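You operate a simulated robot arm through the tools that you are given. There is no shell and no other tool.

Carry out the task below with a simulated two-armed robot. There is one attempt and no reset: what you move stays moved.

JOB
Play track 3 on repeat with the bass on HI, volume 2.
Fine: knobs set before you press play; leave it playing.
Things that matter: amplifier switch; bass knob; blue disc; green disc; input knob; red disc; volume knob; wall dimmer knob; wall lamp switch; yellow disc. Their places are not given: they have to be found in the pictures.

Only the result counts: the job must be done as asked and must still hold three seconds after the hand-in. Knocking over, shifting, dropping, spilling or breaking anything else fails it.

ROBOT AND FRAMES
Two 7-joint arms with fingered hands on one trunk that stands fixed in place. Base frame: the origin is at the foot of the trunk, x ahead of it, y to its left, z up; the work surface is at about z = 800. Readings come in mm, degrees, newtons and seconds.
The left shoulder is at [30, 119, 1144], the right one opposite. With the tool pointing down near the work surface each hand reaches from about 100 to 740 mm from the base axis, measured 20 degrees to its own side. Payload 3.8 kg a hand.
The TCP of each hand is the grasp point between the finger pads, 25 mm short of the fingertips. In the tool frame z runs along the fingers and y along their closing line. The gripper opens to 88 mm. The gripper's body begins 29 mm behind the TCP. The gripper is a hand of 4 fingers: y runs from the thumb to the fingers, the wrist lies at [-13, -106, -174] in the tool frame.
Orientation is that of the tool frame in the base frame, as [roll, pitch, yaw] about the fixed x, y, z axes, in that order (R = Rz(yaw) Ry(pitch) Rx(roll)). With the fingers straight down and the wrist toward the robot, the tool's x, y and z point along [0, 1, 0], [1, 0, 0] and [0, 0, -1] of the base frame.

CONTROLS
- The arms move only by the tool play_rows. It takes "left_steps", "right_steps" or both (then of equal length, played together; a hand with none holds still); each is a list of rows, each an object (a shift or turn left out is 0) with "xyz": the shift along the tool's x, y, z in units of 400 mm (1.0 is 400 mm), a list of three; "angular": the turn, a rotation vector about the tool's x, y, z in units of 90 degrees (1.0 is 90 degrees), a list of three. In form: [{"xyz": [tx, ty, tz], "angular": [wx, wy, wz]}, ...]. A call has 1 to 20 rows; each row is the pose to reach, as a shift and turn from the pose commanded when the call began, along the tool's axes at that moment. A call with a number of a shift or a turn outside -1 to 1 is refused whole. Rows are played at 5 a second. More than 50 mm and 8.6 degrees between two rows, and nothing of the call is played. A pose out of reach is approached as far as the arm can. The call stops where the force on the tool passes 40 N (or 10 N more than at its start, if that is more) or the arm is blocked; 0.2 s more then pass. In this call time passes only in rows, and 0.2 s behind the last. It gives the time, the measured TCP pose, the force on the tool (base axes), the opening and the grip force at its end, in the units of the frame above (readings bear some noise), with the torque about the TCP (base axes, N m) and any sound that the robot's microphone picked up.
- Cameras (640 x 400 px; columns grow to the right, rows downward): "scene" is now at [59.5, 1.6, 1693.2]; the picture's right is [0.01, -1.00, 0.00], its down [-0.73, -0.01, -0.69] and it looks along [0.69, 0.00, -0.73] (base axes); focal length 354 px, centre (320, 200). "left" rides on the left gripper at [-64, -83, -98] in its tool frame; the picture's right is [-0.62, -0.37, 0.69], its down [0.71, -0.63, 0.30] and it looks along [0.33, 0.68, 0.65] (tool axes); focal length 265 px, centre (320, 200). "right" rides on the right gripper at [64, -83, -98] in its tool frame; the picture's right is [-0.62, 0.37, -0.69], its down [-0.71, -0.63, 0.30] and it looks along [-0.32, 0.68, 0.65] (tool axes); focal length 265 px, centre (320, 200).
- capture(camera): a new picture of that camera. The clock stands still meanwhile.
- lift_body(by): slides the trunk up (or, below 0, down) by that many mm; the arms and the scene camera ride with it, the base frame stays. It gives what a move gives, with no picture.
- curl_fingers(index, middle, ring, thumb_bend, thumb_turn, hand): sets how far each is bent, from 0 (flat) to 1 (curled in); at 0.3 the hand is open as for a grip, at 0.7 the pads meet at the TCP. One left out holds its place. A second passes; each finger stops where it meets its share of the squeeze, and holds until it gets a number again. It is the only way to open and close the hand. It gives what a move gives, with no picture; readings hold the bend of each and the force on the fingers (four entries, about 0 where the hand has none), thumb and palm. thumb_turn goes from beside the hand (0) to across from the fingers (1), as for a grip.
- turn_head(pan, tilt): turns the head with the scene camera to pan (to the left, within 120 degrees either way) and tilt (down, from -29 to 69), counted from straight ahead of the robot. It gives what a move gives.
- locate(camera, pixels): for up to 12 pixels [column, row] of the newest picture of that camera ("zoom" is the newest enlarged one), the place [x, y, z] in the base frame of the surface seen there, good to about 2 mm. The clock stands still meanwhile.
- enlarge(camera, box): a new picture of the part [left, top, right, bottom] of that camera's present view, enlarged. The clock stands still meanwhile.
- job_done(): hands the job in; it is judged then, once.

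Open the grippers and draw the arms clear of the work before you hand the job in, unless the task says otherwise.

The tools are called after "Emit:" as name(argument=value, ...) on one line, values as JSON. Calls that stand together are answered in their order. play_rows: Moves the arms, as the interface text tells. Its arguments: {"type":"object","properties":{"left_steps":{"type":"array"},"right_steps":{"type":"array"}},"required":[]} The other tools are called the same way: lift_body (by) slides the trunk up or down; curl_fingers (index, middle, ring, thumb_bend, thumb_turn, hand) moves the fingers one by one; turn_head (pan, tilt) turns the head that bears the scene camera; capture (camera) takes a picture; locate (camera, pixels) gives the place of the surface under pixels of a picture; enlarge (camera, box) takes an enlarged picture of a part of a camera's view; job_done () hands the job in.

At the start:

```text
time: 0.0
left_position: [527.0, 230.8, 1264.2]
left_tool_rot: [180.0, 0.0, 89.9]
left_wrist_force: [-0.4, -0.5, -0.6]
left_ft_torque: [-0.01, 0.03, 0.01]
left_width: 87.7
left_finger_force: 0.2
left_shape: jaw
left_bend: [0.3, 0.3, 0.3, 0.3, 0.98]
left_finger forces: [0.0, 0.0, 0.0, 0.1, 0.1, 0.0]
right_position: [524.6, -217.2, 1250.2]
right_tool_rot: [-179.9, 0.0, 90.0]
right_wrist_force: [0.4, 0.5, 0.5]
right_ft_torque: [0.03, 0.01, -0.02]
right_width: 87.5
right_finger_force: 0.0
right_shape: jaw
right_bend: [0.3, 0.3, 0.3, 0.3, 0.98]
right_finger forces: [0.0, 0.0, 0.0, 0.0, 0.0, 0.0]
trunk travel left (down, up): [-300.0, 290.0]
head pan, tilt: [0.4, 46.5]
```

scene: 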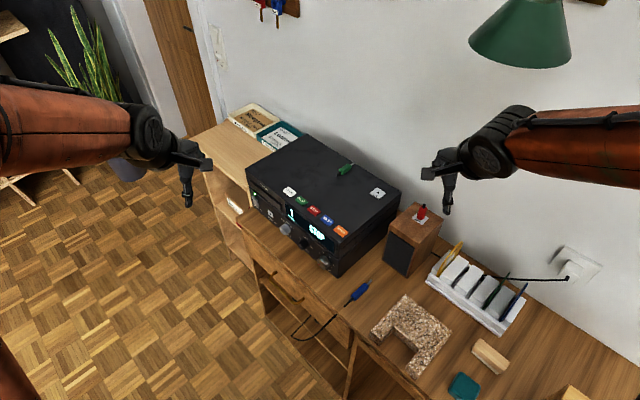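
right: 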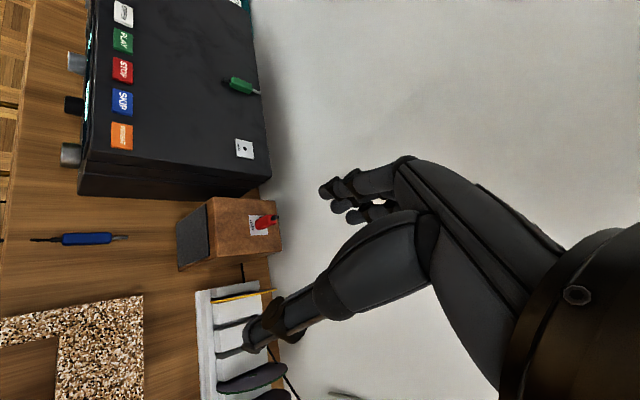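
left: 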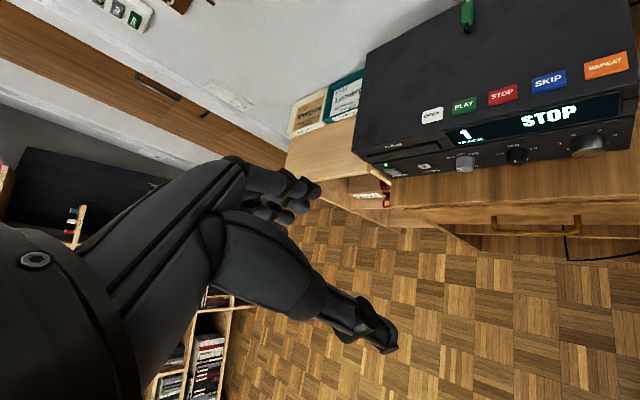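

The scene shows a black amplifier at about (320, 200) with buttons on its top edge and knobs on the front. I'll enlarge that region from several cameras to read the labels.

Emit:
enlarge(camera="scene", box=[230, 130, 410, 280])

Emit:
enlarge(camera="left", box=[340, 40, 640, 220])

Emit:
enlarge(camera="right", box=[0, 0, 300, 290])

```text
2.67 times, centred on (320, 205) of scene
```

zoom: 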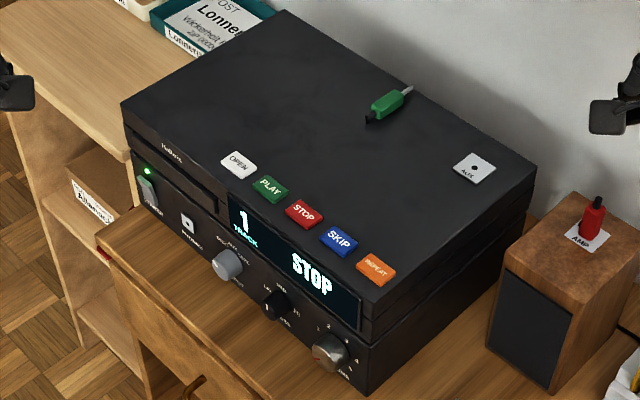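

```text
2.13 times, centred on (490, 130) of left
```

zoom: 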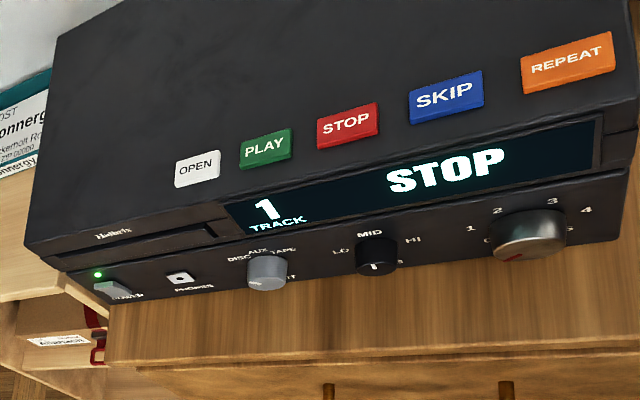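

```text
1.38 times, centred on (150, 145) of right
```

zoom: 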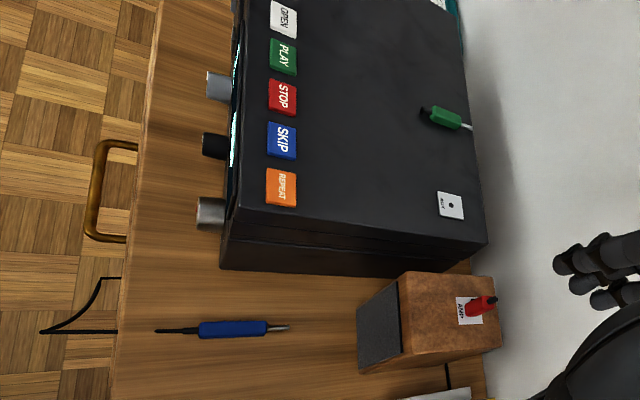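

The amplifier is on (green LED), STOP, track 1; the knobs are input, bass and volume on the front. I'll look closely at the rest of the scene: rack, speaker, wall, notes.

Emit:
enlarge(camera="scene", box=[380, 190, 640, 400])

Emit:
enlarge(camera="scene", box=[180, 0, 420, 150])

Emit:
enlarge(camera="left", box=[360, 120, 500, 200])

Emit:
enlarge(camera="left", box=[480, 90, 640, 190])

```text
1.90 times, centred on (510, 295) of scene
```

zoom: 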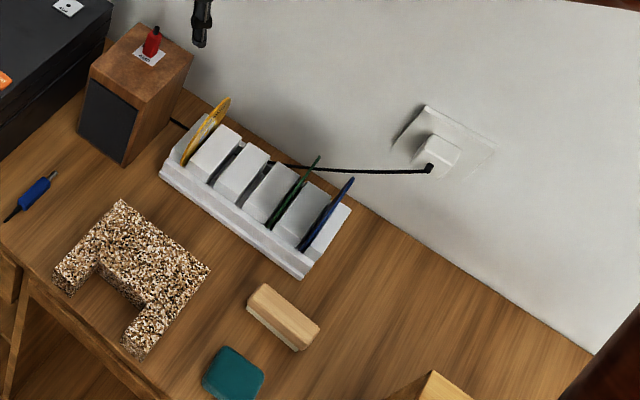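

```text
2.67 times, centred on (300, 75) of scene
```

zoom: 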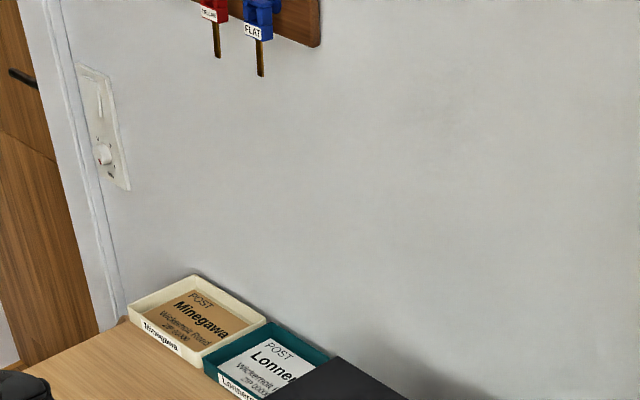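

```text
4.57 times, centred on (430, 160) of left
```

zoom: 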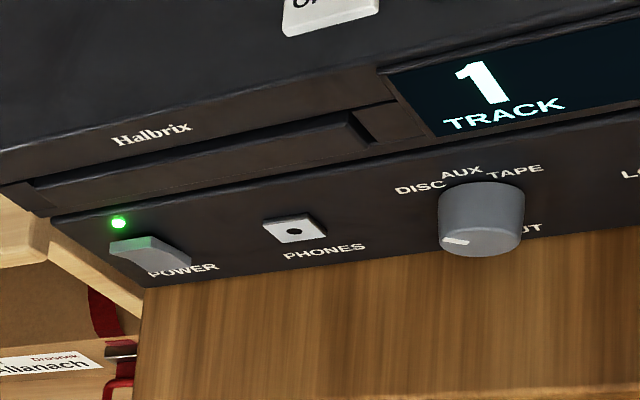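

```text
4.00 times, centred on (560, 140) of left
```

zoom: 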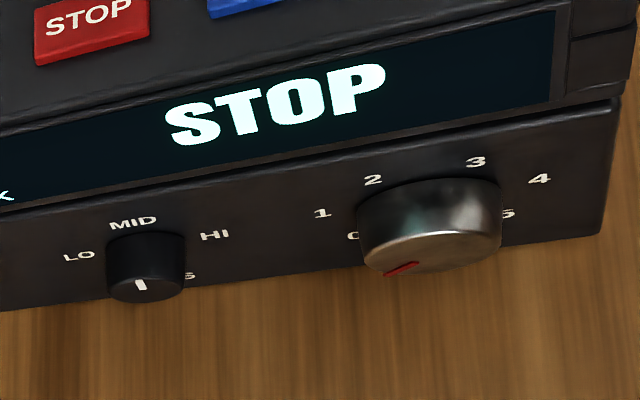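

The rack holds yellow, green and blue; the red disc is probably in the player (track shown as 1). I'll get geometry of the amplifier with locate on a zoom of it.

Emit:
enlarge(camera="scene", box=[240, 170, 380, 280])

```text
3.64 times, centred on (310, 225) of scene
```

zoom: 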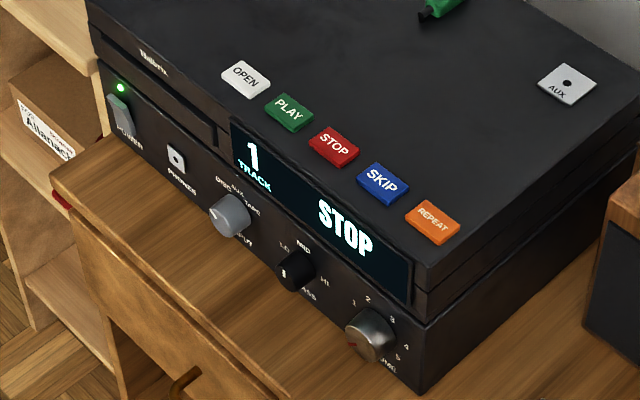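

Now the zoom shows buttons: OPEN (245,78), PLAY (288,112), STOP (333,146), SKIP (381,183), REPEAT (432,222) and knobs at (228,217), (295,270), (367,335). I'll locate these.

Emit:
locate(camera="zoom", pixels=[[245, 75], [288, 110], [333, 144], [381, 180], [432, 219], [428, 262], [90, 3], [222, 215], [290, 272], [362, 340], [415, 390], [300, 200]])

Emit:
locate(camera="zoom", pixels=[[360, 190], [410, 330], [90, 100], [260, 240], [330, 290], [118, 108], [175, 158], [566, 84], [440, 10], [500, 150], [414, 300], [310, 330]])

```text
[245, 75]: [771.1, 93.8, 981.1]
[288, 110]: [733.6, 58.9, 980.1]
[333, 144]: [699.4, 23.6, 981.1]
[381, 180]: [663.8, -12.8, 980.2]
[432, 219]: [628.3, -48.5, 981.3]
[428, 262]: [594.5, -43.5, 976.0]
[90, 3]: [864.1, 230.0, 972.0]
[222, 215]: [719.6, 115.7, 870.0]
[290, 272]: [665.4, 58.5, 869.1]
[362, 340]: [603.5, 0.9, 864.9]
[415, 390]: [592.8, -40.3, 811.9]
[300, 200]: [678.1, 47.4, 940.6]
```

```text
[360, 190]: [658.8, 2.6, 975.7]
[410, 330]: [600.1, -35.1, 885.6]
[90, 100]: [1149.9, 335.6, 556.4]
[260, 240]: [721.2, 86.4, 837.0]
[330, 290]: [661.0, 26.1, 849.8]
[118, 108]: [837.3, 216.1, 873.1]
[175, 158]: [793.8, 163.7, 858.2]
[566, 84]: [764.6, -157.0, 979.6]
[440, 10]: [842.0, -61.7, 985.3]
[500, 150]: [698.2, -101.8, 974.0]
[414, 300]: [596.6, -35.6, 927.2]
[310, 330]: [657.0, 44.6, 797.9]
```

The amp's front runs from (594,-43) to (864,230) at 45°, facing the robot's left; knobs sit at z≈868. I'll bring the left hand's camera to a face-on view of the panel, about 300 mm in front of it.

Emit:
play_rows(left_steps=[{"xyz": [-0.01175, 0.004, 0.084], "angular": [-0.0094, -0.0665, 0.0338]}, {"xyz": [-0.0235, 0.008, 0.168], "angular": [-0.0188, -0.133, 0.0676]}, {"xyz": [-0.03525, 0.012, 0.252], "angular": [-0.0282, -0.1995, 0.1014]}, {"xyz": [-0.047, 0.016, 0.336], "angular": [-0.0376, -0.266, 0.1352]}, {"xyz": [-0.05875, 0.02, 0.42], "angular": [-0.047, -0.3325, 0.169]}, {"xyz": [-0.0705, 0.024, 0.504], "angular": [-0.0564, -0.399, 0.2028]}, {"xyz": [-0.08225, 0.028, 0.588], "angular": [-0.0658, -0.4655, 0.2366]}, {"xyz": [-0.094, 0.032, 0.672], "angular": [-0.0752, -0.532, 0.2704]}, {"xyz": [-0.10575, 0.036, 0.756], "angular": [-0.0846, -0.5985, 0.3042]}, {"xyz": [-0.1175, 0.04, 0.84], "angular": [-0.094, -0.665, 0.338]}])

```text
time: 2.2
left_position: [541.8, 184.3, 925.9]
left_tool_rot: [144.2, 51.5, 38.8]
left_wrist_force: [-0.1, 0.0, 0.3]
left_ft_torque: [-0.01, 0.05, 0.02]
left_width: 87.6
left_finger_force: 0.0
left_shape: jaw
left_bend: [0.3, 0.3, 0.3, 0.3, 0.98]
left_finger forces: [0.0, 0.1, 0.0, 0.0, 0.0, 0.1]
right_position: [525.1, -218.3, 1249.6]
right_tool_rot: [-179.8, 0.0, 90.0]
right_wrist_force: [0.6, -0.4, 0.0]
right_ft_torque: [-0.01, 0.01, 0.03]
right_width: 87.7
right_finger_force: 0.1
right_shape: jaw
right_bend: [0.3, 0.3, 0.3, 0.3, 0.98]
right_finger forces: [0.0, 0.1, 0.0, 0.0, 0.0, 0.0]
trunk travel left (down, up): [-300.0, 290.0]
head pan, tilt: [0.4, 46.5]
```

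The hand reached the viewing pose. I'll take the left picture to read the knobs, plus the scene picture.

Emit:
capture(camera="left")

Emit:
capture(camera="scene")

```text
taken
```

left: 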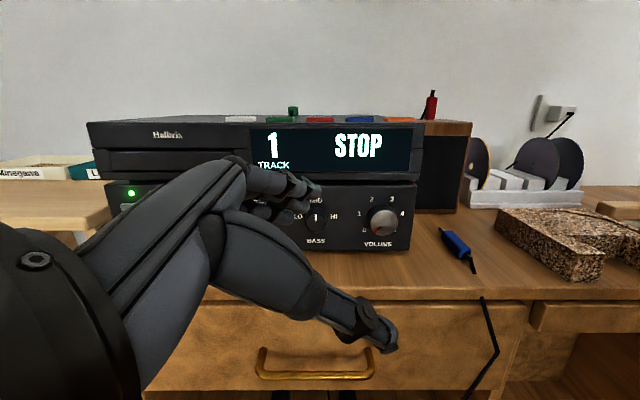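

```text
taken
```

scene: 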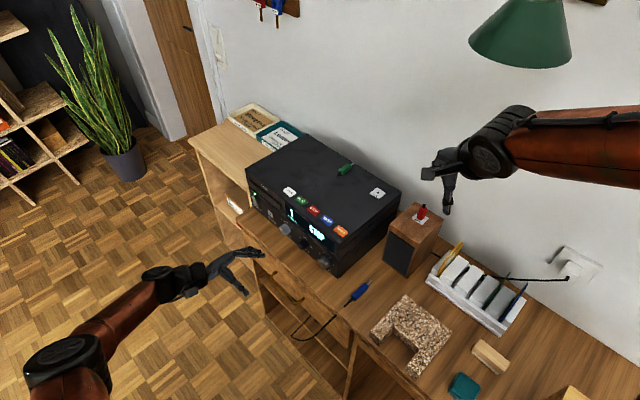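

The face-on view shows bass at (316,219) and volume at (383,222), with the hand hiding the input knob. I'll enlarge the knobs.

Emit:
enlarge(camera="left", box=[280, 180, 420, 260])

Emit:
enlarge(camera="scene", box=[240, 180, 360, 270])

```text
4.57 times, centred on (350, 220) of left
```

zoom: 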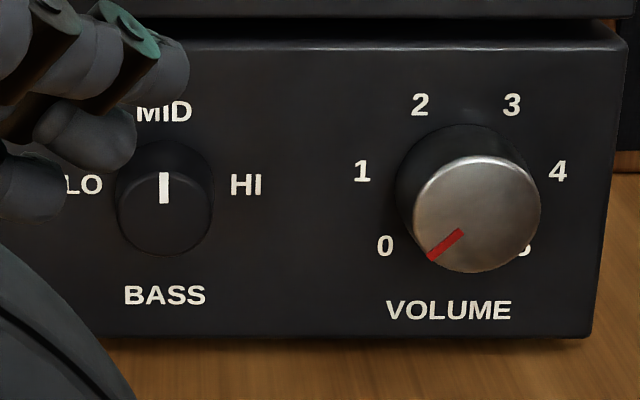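

```text
4.44 times, centred on (300, 225) of scene
```

zoom: 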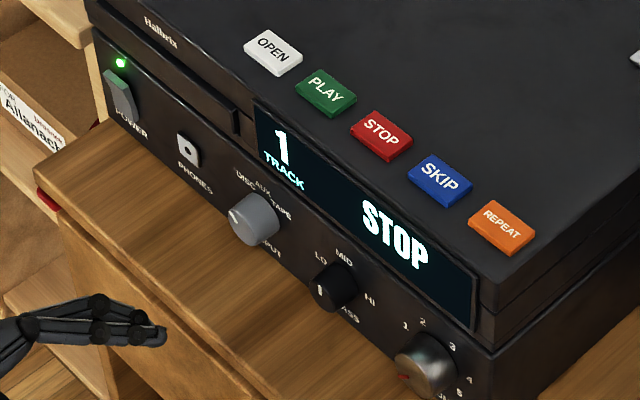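

Bass points to MID (straight up) and volume points to 0; HI is on the right, and 2 is about 108° clockwise from 0. Before gripping, I'll curl the index and ring fingers away so only the middle finger and thumb will pinch, and look at the result.

Emit:
curl_fingers(hand="left", index=1.0, ring=1.0)

Emit:
capture(camera="left")

Emit:
enlarge(camera="scene", box=[130, 230, 290, 330])

```text
time: 3.2
left_position: [541.7, 183.0, 927.2]
left_tool_rot: [144.4, 51.6, 38.9]
left_wrist_force: [0.1, -0.1, -0.1]
left_ft_torque: [-0.03, 0.03, -0.01]
left_width: 52.8
left_finger_force: 0.0
left_shape: fingers
left_bend: [1.0, 0.3, 1.0, 0.3, 0.98]
left_finger forces: [0.0, 0.1, 0.1, 0.0, 0.0, 0.0]
right_position: [524.8, -219.0, 1249.0]
right_tool_rot: [180.0, -0.1, 90.0]
right_wrist_force: [-0.3, -0.3, -0.1]
right_ft_torque: [-0.01, 0.06, 0.01]
right_width: 87.7
right_finger_force: 0.0
right_shape: jaw
right_bend: [0.3, 0.3, 0.3, 0.3, 0.98]
right_finger forces: [0.1, 0.0, 0.0, 0.1, 0.0, 0.0]
trunk travel left (down, up): [-300.0, 290.0]
head pan, tilt: [0.4, 46.5]
```

```text
taken
```

left: 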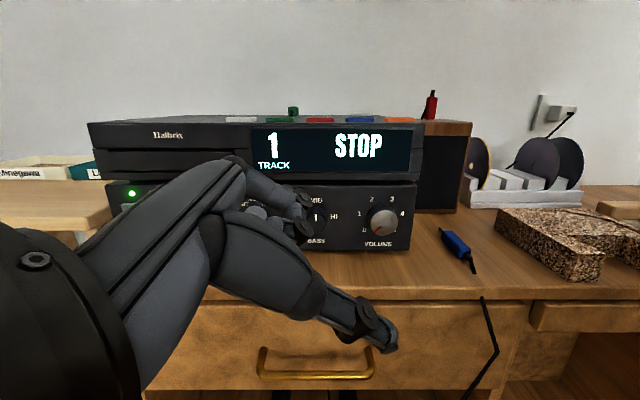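

```text
4.00 times, centred on (210, 280) of scene
```

zoom: 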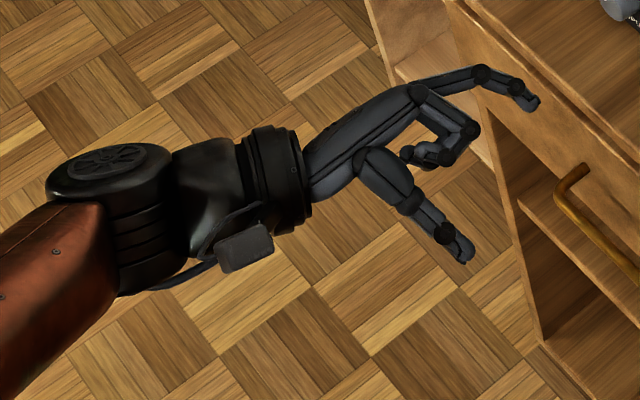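

With index and ring curled, the envelope is smaller and the input knob is partly visible near (253,208). I'll enlarge it and locate the knob faces from this closer view.

Emit:
enlarge(camera="left", box=[220, 180, 360, 260])

Emit:
locate(camera="left", pixels=[[316, 226], [384, 227], [384, 215], [250, 213], [360, 235], [340, 205], [320, 272], [320, 292], [450, 280], [450, 292], [255, 275], [405, 190]])

```text
4.57 times, centred on (290, 220) of left
```

zoom: 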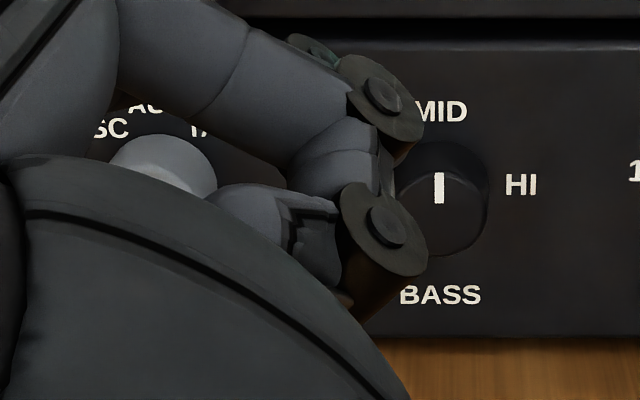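

```text
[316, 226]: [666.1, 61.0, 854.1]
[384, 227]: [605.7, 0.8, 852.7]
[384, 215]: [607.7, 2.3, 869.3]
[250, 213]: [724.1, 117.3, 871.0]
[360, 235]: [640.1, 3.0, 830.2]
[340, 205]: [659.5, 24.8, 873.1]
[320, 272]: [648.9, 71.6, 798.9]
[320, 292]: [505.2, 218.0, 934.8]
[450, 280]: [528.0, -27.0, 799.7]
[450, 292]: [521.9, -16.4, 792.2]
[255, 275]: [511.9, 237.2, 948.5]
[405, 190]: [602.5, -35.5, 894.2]
```

Knob axes are at about z≈853, bass at (666,61), volume at (606,1). I'll test a middle-thumb pinch in free space to see where the tips meet relative to the TCP.

Emit:
curl_fingers(hand="left", middle=0.6, thumb_bend=0.6)

Emit:
capture(camera="left")

Emit:
enlarge(camera="scene", box=[170, 230, 290, 305])

```text
time: 4.2
left_position: [541.0, 183.7, 927.1]
left_tool_rot: [144.5, 51.7, 39.0]
left_wrist_force: [0.4, -0.4, -0.3]
left_ft_torque: [-0.02, 0.01, -0.01]
left_width: 39.9
left_finger_force: 0.1
left_shape: fingers
left_bend: [1.0, 0.6, 1.0, 0.6, 0.98]
left_finger forces: [0.1, 0.0, 0.0, 0.0, 0.1, 0.0]
right_position: [523.5, -218.0, 1250.6]
right_tool_rot: [-180.0, -0.1, 90.0]
right_wrist_force: [-0.1, 0.6, -0.3]
right_ft_torque: [-0.02, -0.01, 0.02]
right_width: 87.5
right_finger_force: 0.0
right_shape: jaw
right_bend: [0.3, 0.3, 0.3, 0.3, 0.98]
right_finger forces: [0.0, 0.0, 0.1, 0.0, 0.0, 0.0]
trunk travel left (down, up): [-300.0, 290.0]
head pan, tilt: [0.4, 46.5]
```

```text
taken
```

left: 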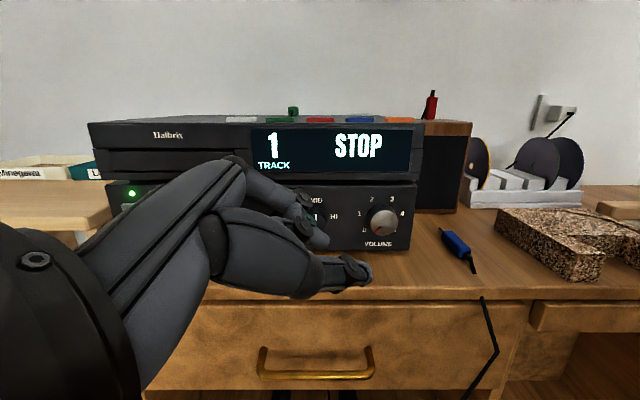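

```text
5.33 times, centred on (230, 268) of scene
```

zoom: 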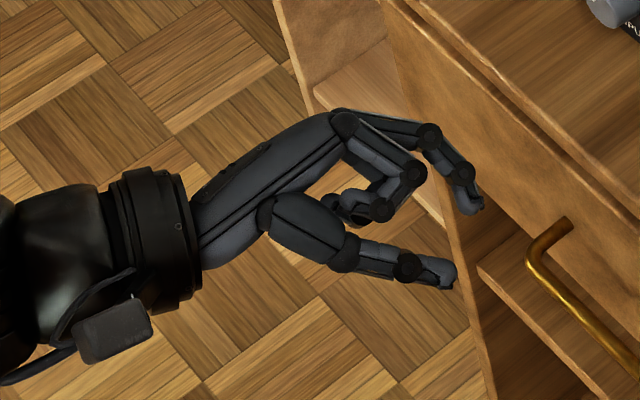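

The pinch at 0.6 leaves a gap of about 25 mm between tips at zoom (470,203) and (445,275). I'll locate those tips to calibrate against the TCP.

Emit:
locate(camera="zoom", pixels=[[470, 203], [478, 208], [458, 170], [430, 135], [445, 272], [407, 262], [410, 172], [380, 207], [340, 120], [450, 283]])

Emit:
locate(camera="left", pixels=[[365, 272], [318, 242], [303, 196], [302, 226], [320, 240], [350, 265], [345, 285]])

```text
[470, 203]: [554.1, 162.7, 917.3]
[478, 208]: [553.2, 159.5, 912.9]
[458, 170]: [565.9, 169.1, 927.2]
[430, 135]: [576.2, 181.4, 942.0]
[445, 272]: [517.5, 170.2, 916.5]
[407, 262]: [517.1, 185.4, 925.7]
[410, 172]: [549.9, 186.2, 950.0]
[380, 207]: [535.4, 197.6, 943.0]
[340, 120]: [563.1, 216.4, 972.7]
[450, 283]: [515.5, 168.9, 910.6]
```

```text
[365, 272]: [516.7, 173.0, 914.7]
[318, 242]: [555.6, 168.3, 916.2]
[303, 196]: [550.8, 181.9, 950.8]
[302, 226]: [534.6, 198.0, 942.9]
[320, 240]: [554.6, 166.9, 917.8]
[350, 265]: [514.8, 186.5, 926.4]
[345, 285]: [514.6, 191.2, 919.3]
```

The thumb's centre line seems to lie around tool x≈0 and the middle finger near x≈+14, so the index may oppose the thumb better. I'll try index 0.6 with the middle curled.

Emit:
curl_fingers(hand="left", index=0.6, middle=1.0)

Emit:
capture(camera="left")

Emit:
enlarge(camera="scene", box=[170, 230, 290, 305])

Emit:
enlarge(camera="left", box=[230, 160, 400, 310])

```text
time: 5.2
left_position: [542.7, 183.8, 926.8]
left_tool_rot: [144.2, 51.5, 38.8]
left_wrist_force: [-0.7, -0.3, -0.6]
left_ft_torque: [-0.03, -0.01, 0.0]
left_width: 19.7
left_finger_force: 0.0
left_shape: fingers
left_bend: [0.6, 1.0, 1.0, 0.6, 0.98]
left_finger forces: [0.0, 0.0, 0.0, 0.1, 0.0, 0.1]
right_position: [523.6, -218.1, 1250.1]
right_tool_rot: [180.0, 0.0, 90.0]
right_wrist_force: [0.0, 0.2, 0.1]
right_ft_torque: [-0.03, -0.01, -0.01]
right_width: 87.6
right_finger_force: 0.0
right_shape: jaw
right_bend: [0.3, 0.3, 0.3, 0.3, 0.98]
right_finger forces: [0.1, 0.0, 0.0, 0.1, 0.0, 0.1]
trunk travel left (down, up): [-300.0, 290.0]
head pan, tilt: [0.4, 46.5]
```

```text
taken
```

left: 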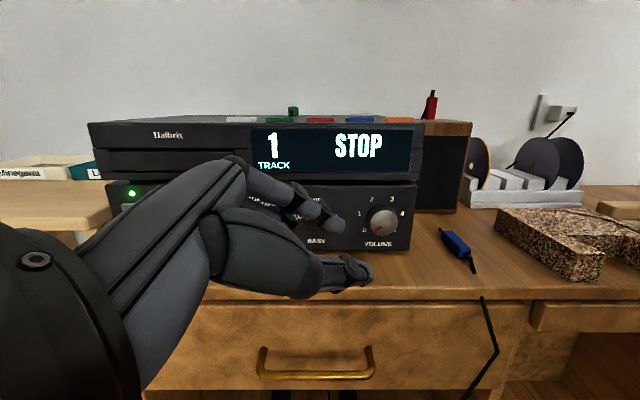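

```text
5.33 times, centred on (230, 268) of scene
```

zoom: 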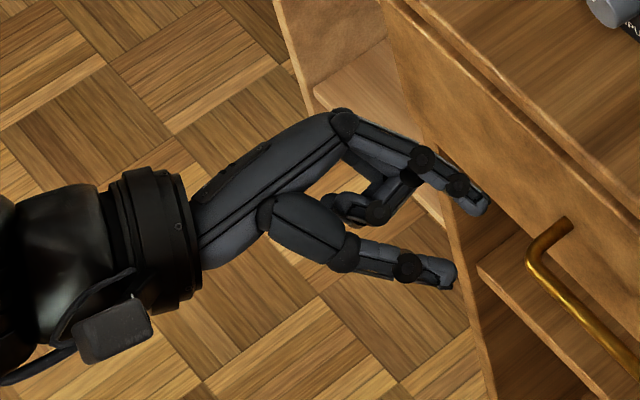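

```text
2.67 times, centred on (315, 235) of left
```

zoom: 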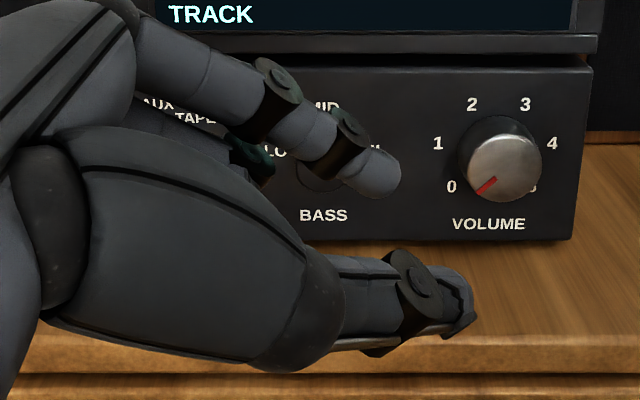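

Now the width reads 19.7 for the index-thumb pair at 0.6. I'll locate the index and thumb tips to see how they line up.

Emit:
locate(camera="zoom", pixels=[[380, 175], [345, 130], [275, 85], [455, 290], [415, 280], [390, 190], [350, 185]])

```text
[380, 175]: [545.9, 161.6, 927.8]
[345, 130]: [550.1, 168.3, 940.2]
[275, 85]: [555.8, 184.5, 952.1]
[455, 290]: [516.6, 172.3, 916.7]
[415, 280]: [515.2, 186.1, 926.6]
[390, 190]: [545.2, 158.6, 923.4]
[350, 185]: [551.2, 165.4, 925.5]
```

Index and thumb oppose each other near x≈0, so I'll pinch with them (middle and ring curled). I'll open the pinch a little and rotate the hand to face the panel at a standoff in front of the bass knob.

Emit:
curl_fingers(hand="left", index=0.46, thumb_bend=0.46)

Emit:
play_rows(left_steps=[{"xyz": [0.0155, 0.0076, 0.0178], "angular": [-0.0647, -0.0183, -0.0409]}, {"xyz": [0.031, 0.0151, 0.0355], "angular": [-0.1294, -0.0366, -0.0818]}, {"xyz": [0.0465, 0.0227, 0.0533], "angular": [-0.1941, -0.0549, -0.1227]}, {"xyz": [0.062, 0.0302, 0.071], "angular": [-0.2588, -0.0732, -0.1636]}, {"xyz": [0.0775, 0.0378, 0.0888], "angular": [-0.3235, -0.0915, -0.2045]}, {"xyz": [0.093, 0.0453, 0.1065], "angular": [-0.3882, -0.1098, -0.2454]}, {"xyz": [0.1085, 0.0529, 0.1243], "angular": [-0.4529, -0.1281, -0.2863]}, {"xyz": [0.124, 0.0604, 0.142], "angular": [-0.5176, -0.1464, -0.3272]}, {"xyz": [0.1395, 0.068, 0.1598], "angular": [-0.5823, -0.1647, -0.3681]}, {"xyz": [0.155, 0.0755, 0.1775], "angular": [-0.647, -0.183, -0.409]}])

Emit:
capture(camera="left")

Emit:
capture(camera="scene")

```text
time: 6.2
left_position: [541.4, 184.5, 925.9]
left_tool_rot: [144.4, 51.7, 38.9]
left_wrist_force: [0.0, -0.1, 0.2]
left_ft_torque: [-0.02, -0.03, -0.04]
left_width: 49.8
left_finger_force: 0.1
left_shape: fingers
left_bend: [0.46, 1.0, 1.0, 0.46, 0.98]
left_finger forces: [0.0, 0.1, 0.0, 0.1, 0.1, 0.0]
right_position: [524.9, -217.5, 1251.0]
right_tool_rot: [179.9, 0.0, 90.0]
right_wrist_force: [-0.5, 0.8, -0.1]
right_ft_torque: [0.0, 0.01, 0.04]
right_width: 87.6
right_finger_force: 0.0
right_shape: jaw
right_bend: [0.3, 0.3, 0.3, 0.3, 0.98]
right_finger forces: [0.1, 0.1, 0.0, 0.0, 0.0, 0.0]
trunk travel left (down, up): [-300.0, 290.0]
head pan, tilt: [0.4, 46.5]
```

```text
time: 8.4
left_position: [589.7, 135.4, 852.9]
left_tool_rot: [-144.0, 89.9, 171.1]
left_wrist_force: [0.1, 0.2, -0.9]
left_ft_torque: [0.0, 0.02, 0.0]
left_width: 50.0
left_finger_force: 0.1
left_shape: fingers
left_bend: [0.46, 1.0, 1.0, 0.46, 0.98]
left_finger forces: [0.0, 0.1, 0.0, 0.0, 0.0, 0.0]
right_position: [524.7, -218.1, 1250.2]
right_tool_rot: [180.0, 0.0, 90.0]
right_wrist_force: [0.3, 0.2, 0.2]
right_ft_torque: [-0.01, -0.03, 0.0]
right_width: 87.4
right_finger_force: 0.0
right_shape: jaw
right_bend: [0.3, 0.3, 0.3, 0.3, 0.98]
right_finger forces: [0.1, 0.0, 0.0, 0.0, 0.1, 0.0]
trunk travel left (down, up): [-300.0, 290.0]
head pan, tilt: [0.4, 46.5]
```

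```text
taken
```

left: 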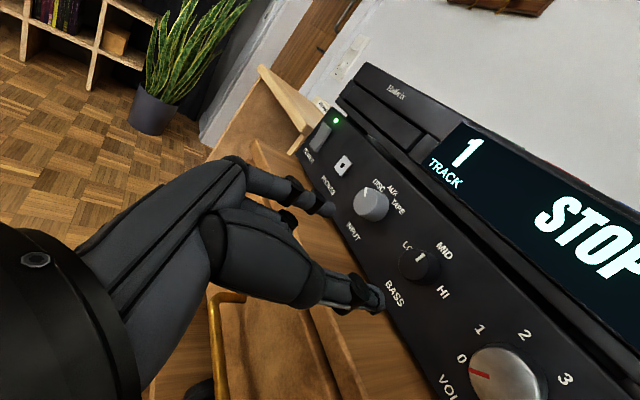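

```text
taken
```

scene: 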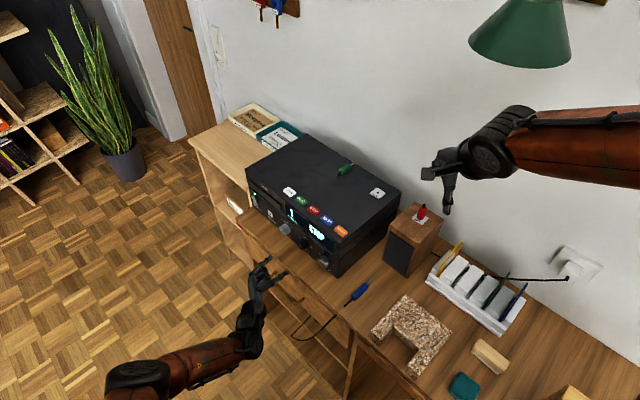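

The hand is at pose A in front of the panel, and the input knob at (370,205) is now clearly visible. I'll enlarge input and bass knobs.

Emit:
enlarge(camera="left", box=[320, 160, 480, 310])

Emit:
locate(camera="left", pixels=[[420, 268], [422, 258], [495, 378], [371, 209], [440, 285], [400, 225], [330, 208], [380, 295], [430, 310]])

```text
2.67 times, centred on (400, 235) of left
```

zoom: 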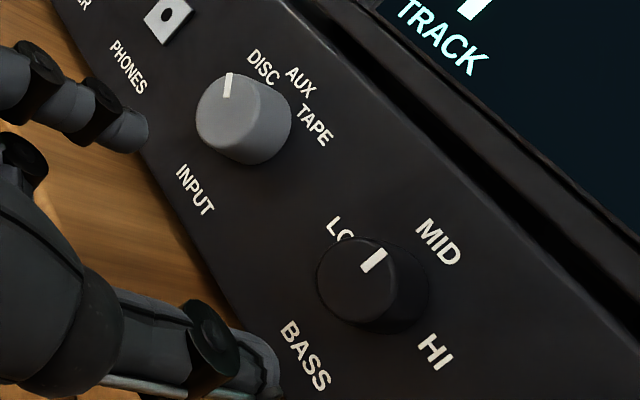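

```text
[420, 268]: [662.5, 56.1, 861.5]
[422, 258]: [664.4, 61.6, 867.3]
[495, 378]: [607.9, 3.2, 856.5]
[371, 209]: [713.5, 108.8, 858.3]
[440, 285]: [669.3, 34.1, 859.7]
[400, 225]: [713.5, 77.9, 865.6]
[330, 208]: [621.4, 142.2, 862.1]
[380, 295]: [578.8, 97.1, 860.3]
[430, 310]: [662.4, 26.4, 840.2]
```

The input pointer lines up with DISC, so it is right already. I'll enlarge the bass and volume knobs to fix their axes precisely.

Emit:
enlarge(camera="left", box=[390, 240, 454, 280])

Emit:
locate(camera="zoom", pixels=[[220, 280], [110, 290], [220, 150], [300, 200], [200, 370], [160, 220], [270, 330], [340, 130], [330, 260]])

```text
10.00 times, centred on (422, 260) of left
```

zoom: 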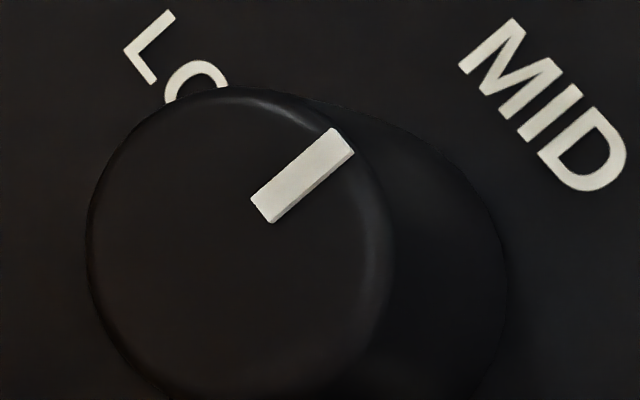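

```text
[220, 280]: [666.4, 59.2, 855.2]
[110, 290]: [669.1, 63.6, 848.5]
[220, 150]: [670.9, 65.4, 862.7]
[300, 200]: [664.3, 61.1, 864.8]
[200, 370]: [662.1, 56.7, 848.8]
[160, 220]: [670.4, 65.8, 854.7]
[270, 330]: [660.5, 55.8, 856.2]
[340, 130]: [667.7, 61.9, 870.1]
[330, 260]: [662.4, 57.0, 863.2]
```

Bass axis: t≈514, z≈856-857, face at n≈-428, radius 13 mm. I'll now turn the hand 90° anticlockwise at standoff (fingers down) to test reach before approaching.

Emit:
play_rows(left_steps=[{"xyz": [0, 0, 0], "angular": [0, 0, -0.0917]}, {"xyz": [0, 0, 0], "angular": [0, 0, -0.1833]}, {"xyz": [0, 0, 0], "angular": [0, 0, -0.275]}, {"xyz": [0, 0, 0], "angular": [0, 0, -0.3667]}, {"xyz": [0, 0, 0], "angular": [0, 0, -0.4583]}, {"xyz": [0, 0, 0], "angular": [0, 0, -0.55]}, {"xyz": [0, 0, 0], "angular": [0, 0, -0.6417]}, {"xyz": [0, 0, 0], "angular": [0, 0, -0.7333]}, {"xyz": [0, 0, 0], "angular": [0, 0, -0.825]}, {"xyz": [0, 0, 0], "angular": [0, 0, -0.9167]}, {"xyz": [0, 0, 0], "angular": [0, 0, -1.0]}])

Emit:
capture(camera="left")

Emit:
enlarge(camera="scene", box=[180, 150, 400, 300])

```text
time: 10.8
left_position: [590.0, 137.2, 852.9]
left_tool_rot: [-90.1, 0.0, -135.0]
left_wrist_force: [-0.4, 0.2, 0.8]
left_ft_torque: [-0.01, -0.02, -0.01]
left_width: 50.1
left_finger_force: 0.0
left_shape: fingers
left_bend: [0.46, 1.0, 1.0, 0.46, 0.98]
left_finger forces: [0.1, 0.0, 0.0, 0.1, 0.0, 0.1]
right_position: [523.9, -218.5, 1249.9]
right_tool_rot: [-180.0, 0.0, 90.0]
right_wrist_force: [0.3, 0.9, -0.1]
right_ft_torque: [-0.02, -0.01, -0.01]
right_width: 87.8
right_finger_force: 0.0
right_shape: jaw
right_bend: [0.3, 0.3, 0.3, 0.3, 0.98]
right_finger forces: [0.1, 0.0, 0.1, 0.0, 0.1, 0.0]
trunk travel left (down, up): [-300.0, 290.0]
head pan, tilt: [0.4, 46.5]
```

```text
taken
```

left: 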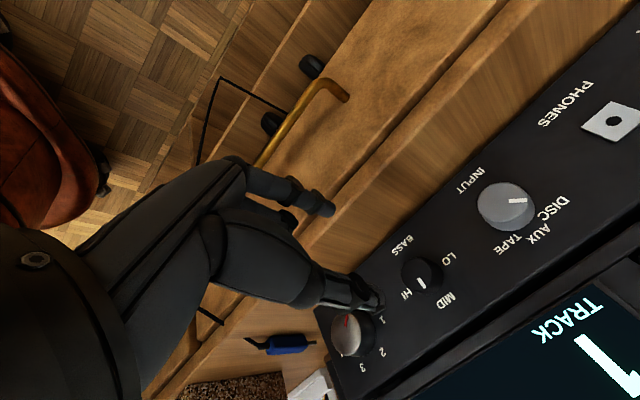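

```text
2.67 times, centred on (290, 225) of scene
```

zoom: 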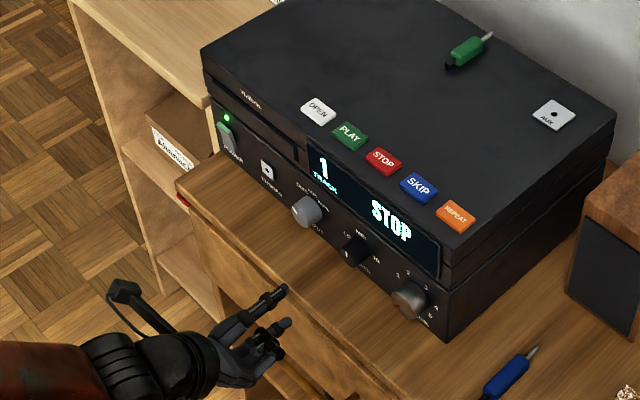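

Pose C reached exactly. I'll locate the index tip (325,208) and thumb tip (372,298) to check that the pinch line passes through the TCP axis.

Emit:
enlarge(camera="left", box=[240, 150, 440, 330])

Emit:
locate(camera="left", pixels=[[325, 208], [330, 210], [322, 200], [322, 214], [375, 298], [372, 306], [378, 304], [362, 285], [300, 195], [265, 180]])

```text
2.22 times, centred on (340, 240) of left
```

zoom: 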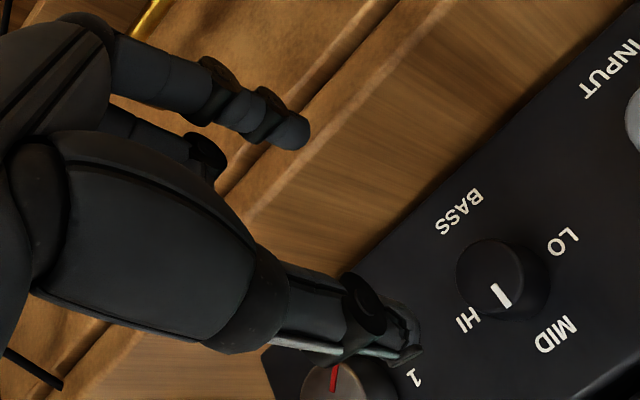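

```text
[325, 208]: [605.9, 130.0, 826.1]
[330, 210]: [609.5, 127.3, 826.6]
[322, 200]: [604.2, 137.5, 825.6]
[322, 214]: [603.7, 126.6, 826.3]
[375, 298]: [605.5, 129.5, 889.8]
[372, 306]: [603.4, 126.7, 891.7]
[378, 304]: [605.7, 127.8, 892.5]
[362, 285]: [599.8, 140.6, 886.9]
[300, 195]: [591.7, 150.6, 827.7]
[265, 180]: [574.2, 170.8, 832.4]
```

The finger pads are centred at about tool x=-5, y=0, so I'll shift +5 in x and 3.5 mm up, then advance 97 mm so the open pinch surrounds the bass knob.

Emit:
play_rows(left_steps=[{"xyz": [0.0125, -0.00875, 0.03]}, {"xyz": [0.0125, -0.00875, 0.065]}, {"xyz": [0.0125, -0.00875, 0.1]}, {"xyz": [0.0125, -0.00875, 0.135]}, {"xyz": [0.0125, -0.00875, 0.165]}, {"xyz": [0.0125, -0.00875, 0.19]}, {"xyz": [0.0125, -0.00875, 0.21]}, {"xyz": [0.0125, -0.00875, 0.225]}, {"xyz": [0.0125, -0.00875, 0.235]}, {"xyz": [0.0125, -0.00875, 0.2425]}])

Emit:
capture(camera="left")

Emit:
enlarge(camera="scene", box=[220, 170, 360, 270])

```text
time: 13.0
left_position: [654.9, 64.6, 857.4]
left_tool_rot: [-90.0, -0.1, -135.0]
left_wrist_force: [-0.1, 0.4, 0.6]
left_ft_torque: [0.01, -0.03, 0.0]
left_width: 50.2
left_finger_force: 0.1
left_shape: fingers
left_bend: [0.46, 1.0, 1.0, 0.46, 0.98]
left_finger forces: [0.0, 0.0, 0.1, 0.0, 0.0, 0.0]
right_position: [523.8, -218.5, 1250.9]
right_tool_rot: [-180.0, -0.1, 90.1]
right_wrist_force: [-0.3, 0.9, -0.3]
right_ft_torque: [-0.01, 0.03, 0.05]
right_width: 87.6
right_finger_force: 0.0
right_shape: jaw
right_bend: [0.3, 0.3, 0.3, 0.3, 0.98]
right_finger forces: [0.1, 0.1, 0.0, 0.0, 0.0, 0.0]
trunk travel left (down, up): [-300.0, 290.0]
head pan, tilt: [0.4, 46.5]
```

```text
taken
```

left: 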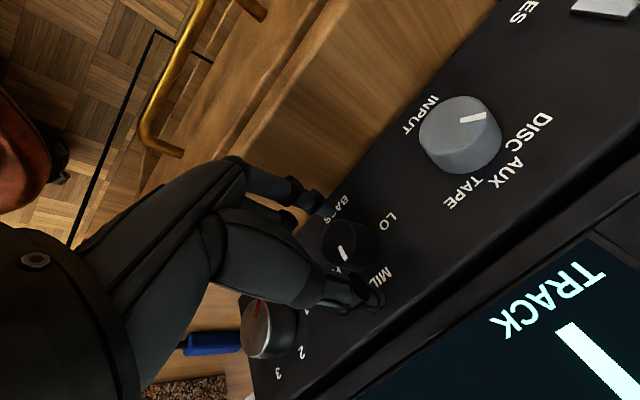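

```text
4.00 times, centred on (290, 220) of scene
```

zoom: 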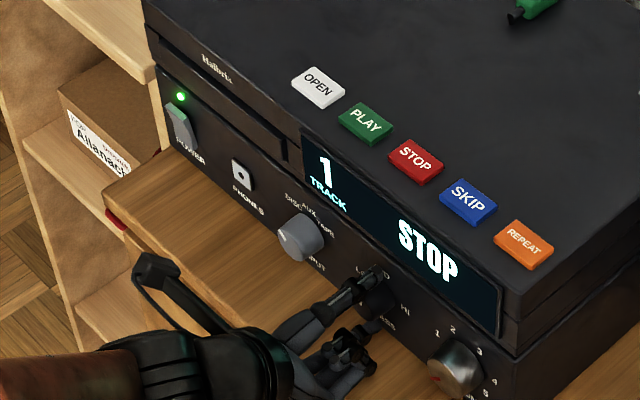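

The pinch straddles the bass knob with no contact. I'll check the alignment closely before closing.

Emit:
enlarge(camera="left", box=[270, 160, 430, 320])

Emit:
locate(camera="left", pixels=[[325, 200], [368, 295], [372, 302], [348, 248], [343, 258], [355, 245], [335, 235], [362, 260]])

```text
2.50 times, centred on (350, 240) of left
```

zoom: 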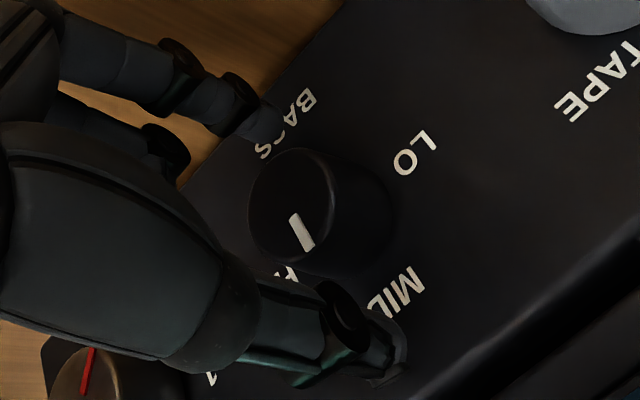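

```text
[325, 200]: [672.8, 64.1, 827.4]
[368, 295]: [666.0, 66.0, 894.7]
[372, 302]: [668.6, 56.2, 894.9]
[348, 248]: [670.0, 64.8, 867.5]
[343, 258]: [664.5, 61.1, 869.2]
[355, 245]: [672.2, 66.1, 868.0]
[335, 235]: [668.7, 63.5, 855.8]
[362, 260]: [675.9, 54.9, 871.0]
```

I'll measure the knob face rim from this close view to check the axis height.

Emit:
locate(camera="zoom", pixels=[[290, 205], [300, 255], [285, 155], [252, 210], [325, 195], [270, 165], [310, 245], [295, 152], [262, 240], [310, 160]])

```text
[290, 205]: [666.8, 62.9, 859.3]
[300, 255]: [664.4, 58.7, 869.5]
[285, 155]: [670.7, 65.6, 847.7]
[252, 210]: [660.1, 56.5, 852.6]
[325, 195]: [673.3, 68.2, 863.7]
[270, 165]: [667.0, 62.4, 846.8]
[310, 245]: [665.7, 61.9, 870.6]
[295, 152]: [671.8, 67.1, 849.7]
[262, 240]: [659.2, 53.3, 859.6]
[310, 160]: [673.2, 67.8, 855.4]
```

The axis is at t≈515, z≈858, matching the pinch within about 1 mm. I'll close index and thumb on the bass knob.

Emit:
curl_fingers(hand="left", index=0.7, thumb_bend=0.7)

Emit:
enlarge(camera="left", box=[270, 160, 430, 320])

```text
time: 14.0
left_position: [655.5, 64.6, 858.2]
left_tool_rot: [-90.0, -0.1, -134.9]
left_wrist_force: [0.6, -2.1, 0.2]
left_ft_torque: [0.0, -0.02, -0.04]
left_width: 19.6
left_finger_force: 5.5
left_shape: fingers
left_bend: [0.6, 1.0, 1.0, 0.62, 0.97]
left_finger forces: [5.9, 0.0, 0.0, 0.0, 6.0, 0.0]
right_position: [523.2, -218.5, 1249.4]
right_tool_rot: [179.9, 0.0, 90.0]
right_wrist_force: [0.4, -0.3, 0.0]
right_ft_torque: [-0.01, -0.04, 0.0]
right_width: 87.6
right_finger_force: 0.1
right_shape: jaw
right_bend: [0.3, 0.3, 0.3, 0.3, 0.98]
right_finger forces: [0.0, 0.0, 0.0, 0.0, 0.0, 0.0]
trunk travel left (down, up): [-300.0, 290.0]
head pan, tilt: [0.4, 46.5]
```

```text
2.50 times, centred on (350, 240) of left
```

zoom: 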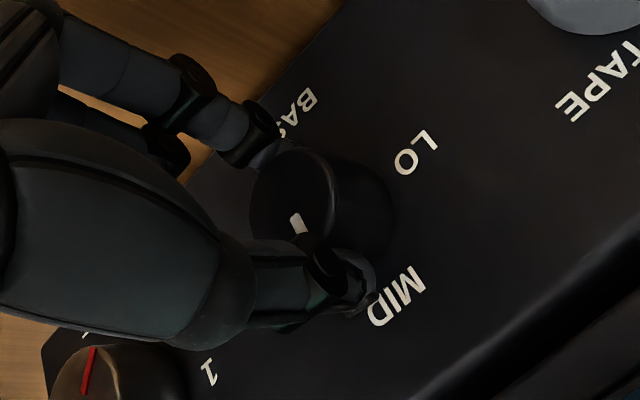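

The knob is gripped with about 6 N on each side. I'll turn clockwise 49° first (about the pinch centre) and check the pointer follows.

Emit:
play_rows(left_steps=[{"xyz": [-0.0001, 0.0018, 0], "angular": [0, 0, 0.0909]}, {"xyz": [-0.0005, 0.0035, 0], "angular": [0, 0, 0.1818]}, {"xyz": [-0.0011, 0.0052, 0], "angular": [0, 0, 0.2727]}, {"xyz": [-0.002, 0.0068, 0], "angular": [0, 0, 0.3636]}, {"xyz": [-0.0031, 0.0082, 0], "angular": [0, 0, 0.4545]}, {"xyz": [-0.0043, 0.0094, 0], "angular": [0, 0, 0.5455]}])

Emit:
enlarge(camera="left", box=[270, 160, 430, 320])

Emit:
enlarge(camera="scene", box=[250, 200, 350, 270])

```text
time: 15.4
left_position: [656.0, 66.0, 852.7]
left_tool_rot: [-89.9, 49.0, -134.6]
left_wrist_force: [2.8, 0.6, -1.9]
left_ft_torque: [0.0, 0.05, 0.04]
left_width: 19.2
left_finger_force: 6.3
left_shape: fingers
left_bend: [0.6, 1.0, 1.0, 0.62, 0.97]
left_finger forces: [7.2, 0.0, 0.1, 0.0, 5.2, 0.1]
right_position: [524.6, -217.5, 1250.2]
right_tool_rot: [-180.0, 0.0, 90.1]
right_wrist_force: [0.4, -0.4, 0.0]
right_ft_torque: [0.0, -0.04, -0.03]
right_width: 87.6
right_finger_force: 0.0
right_shape: jaw
right_bend: [0.3, 0.3, 0.3, 0.3, 0.98]
right_finger forces: [0.0, 0.0, 0.0, 0.1, 0.0, 0.0]
trunk travel left (down, up): [-300.0, 290.0]
head pan, tilt: [0.4, 46.5]
```

```text
2.50 times, centred on (350, 240) of left
```

zoom: 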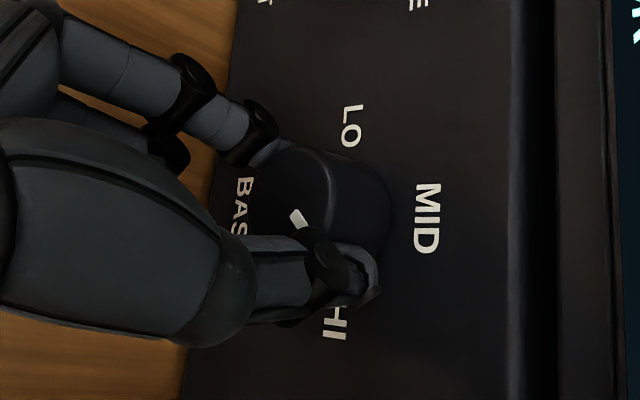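

```text
5.71 times, centred on (300, 235) of scene
```

zoom: 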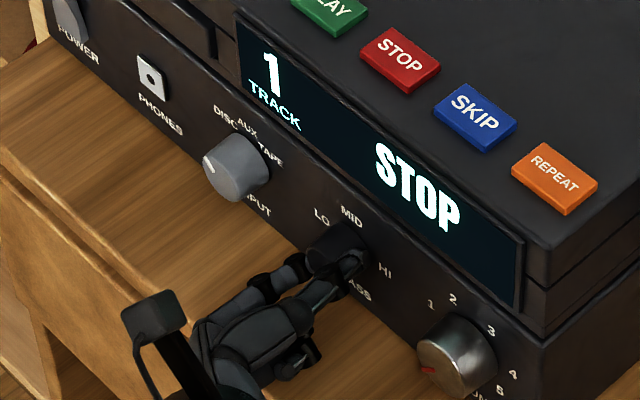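

The pointer moved along with the hand and torque is small. I'll continue the remaining 41° to HI.

Emit:
play_rows(left_steps=[{"xyz": [-0.0001, 0.0018, 0], "angular": [0, 0, 0.0909]}, {"xyz": [-0.0005, 0.0035, 0], "angular": [0, 0, 0.1818]}, {"xyz": [-0.0011, 0.0052, 0], "angular": [0, 0, 0.2727]}, {"xyz": [-0.002, 0.0068, 0], "angular": [0, 0, 0.3636]}, {"xyz": [-0.0031, 0.0082, 0], "angular": [0, 0, 0.4545]}])

Emit:
enlarge(camera="left", box=[270, 160, 430, 320])

Emit:
enlarge(camera="scene", box=[250, 200, 350, 270])

```text
time: 16.6
left_position: [653.2, 62.3, 866.2]
left_tool_rot: [-83.9, 87.4, -128.6]
left_wrist_force: [6.2, 3.6, 3.5]
left_ft_torque: [-0.04, -0.08, 0.14]
left_width: 10.0
left_finger_force: 3.2
left_shape: fingers
left_bend: [0.6, 1.0, 1.0, 0.7, 0.98]
left_finger forces: [6.5, 0.0, 0.0, 0.0, 0.0, 0.0]
left hand out of reach, approached as far as the arm can: row 4, 5
right_position: [524.8, -216.9, 1250.7]
right_tool_rot: [180.0, -0.1, 90.0]
right_wrist_force: [0.4, -0.8, -0.4]
right_ft_torque: [-0.01, -0.01, -0.04]
right_width: 87.7
right_finger_force: 0.1
right_shape: jaw
right_bend: [0.3, 0.3, 0.3, 0.3, 0.98]
right_finger forces: [0.0, 0.1, 0.0, 0.1, 0.0, 0.0]
trunk travel left (down, up): [-300.0, 290.0]
head pan, tilt: [0.4, 46.5]
```

```text
2.50 times, centred on (350, 240) of left
```

zoom: 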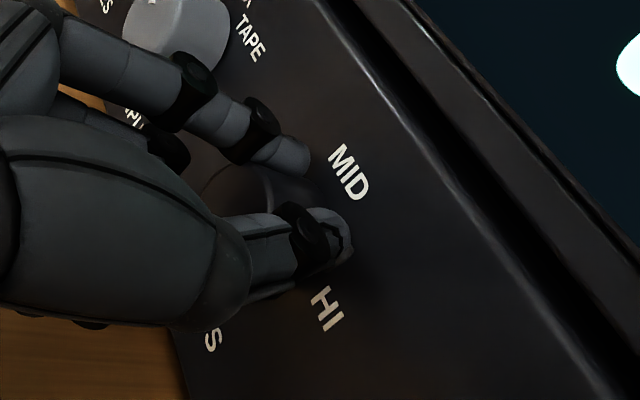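

```text
5.71 times, centred on (300, 235) of scene
```

zoom: 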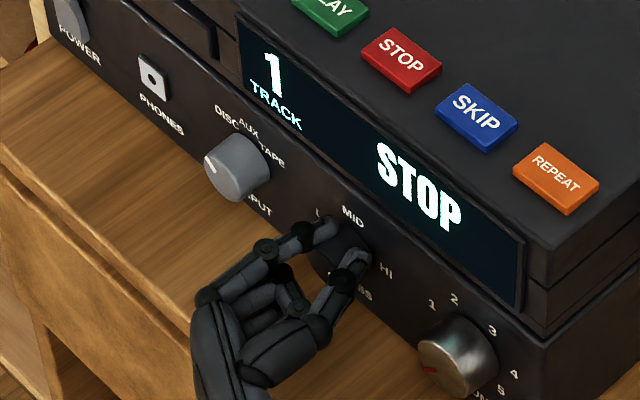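

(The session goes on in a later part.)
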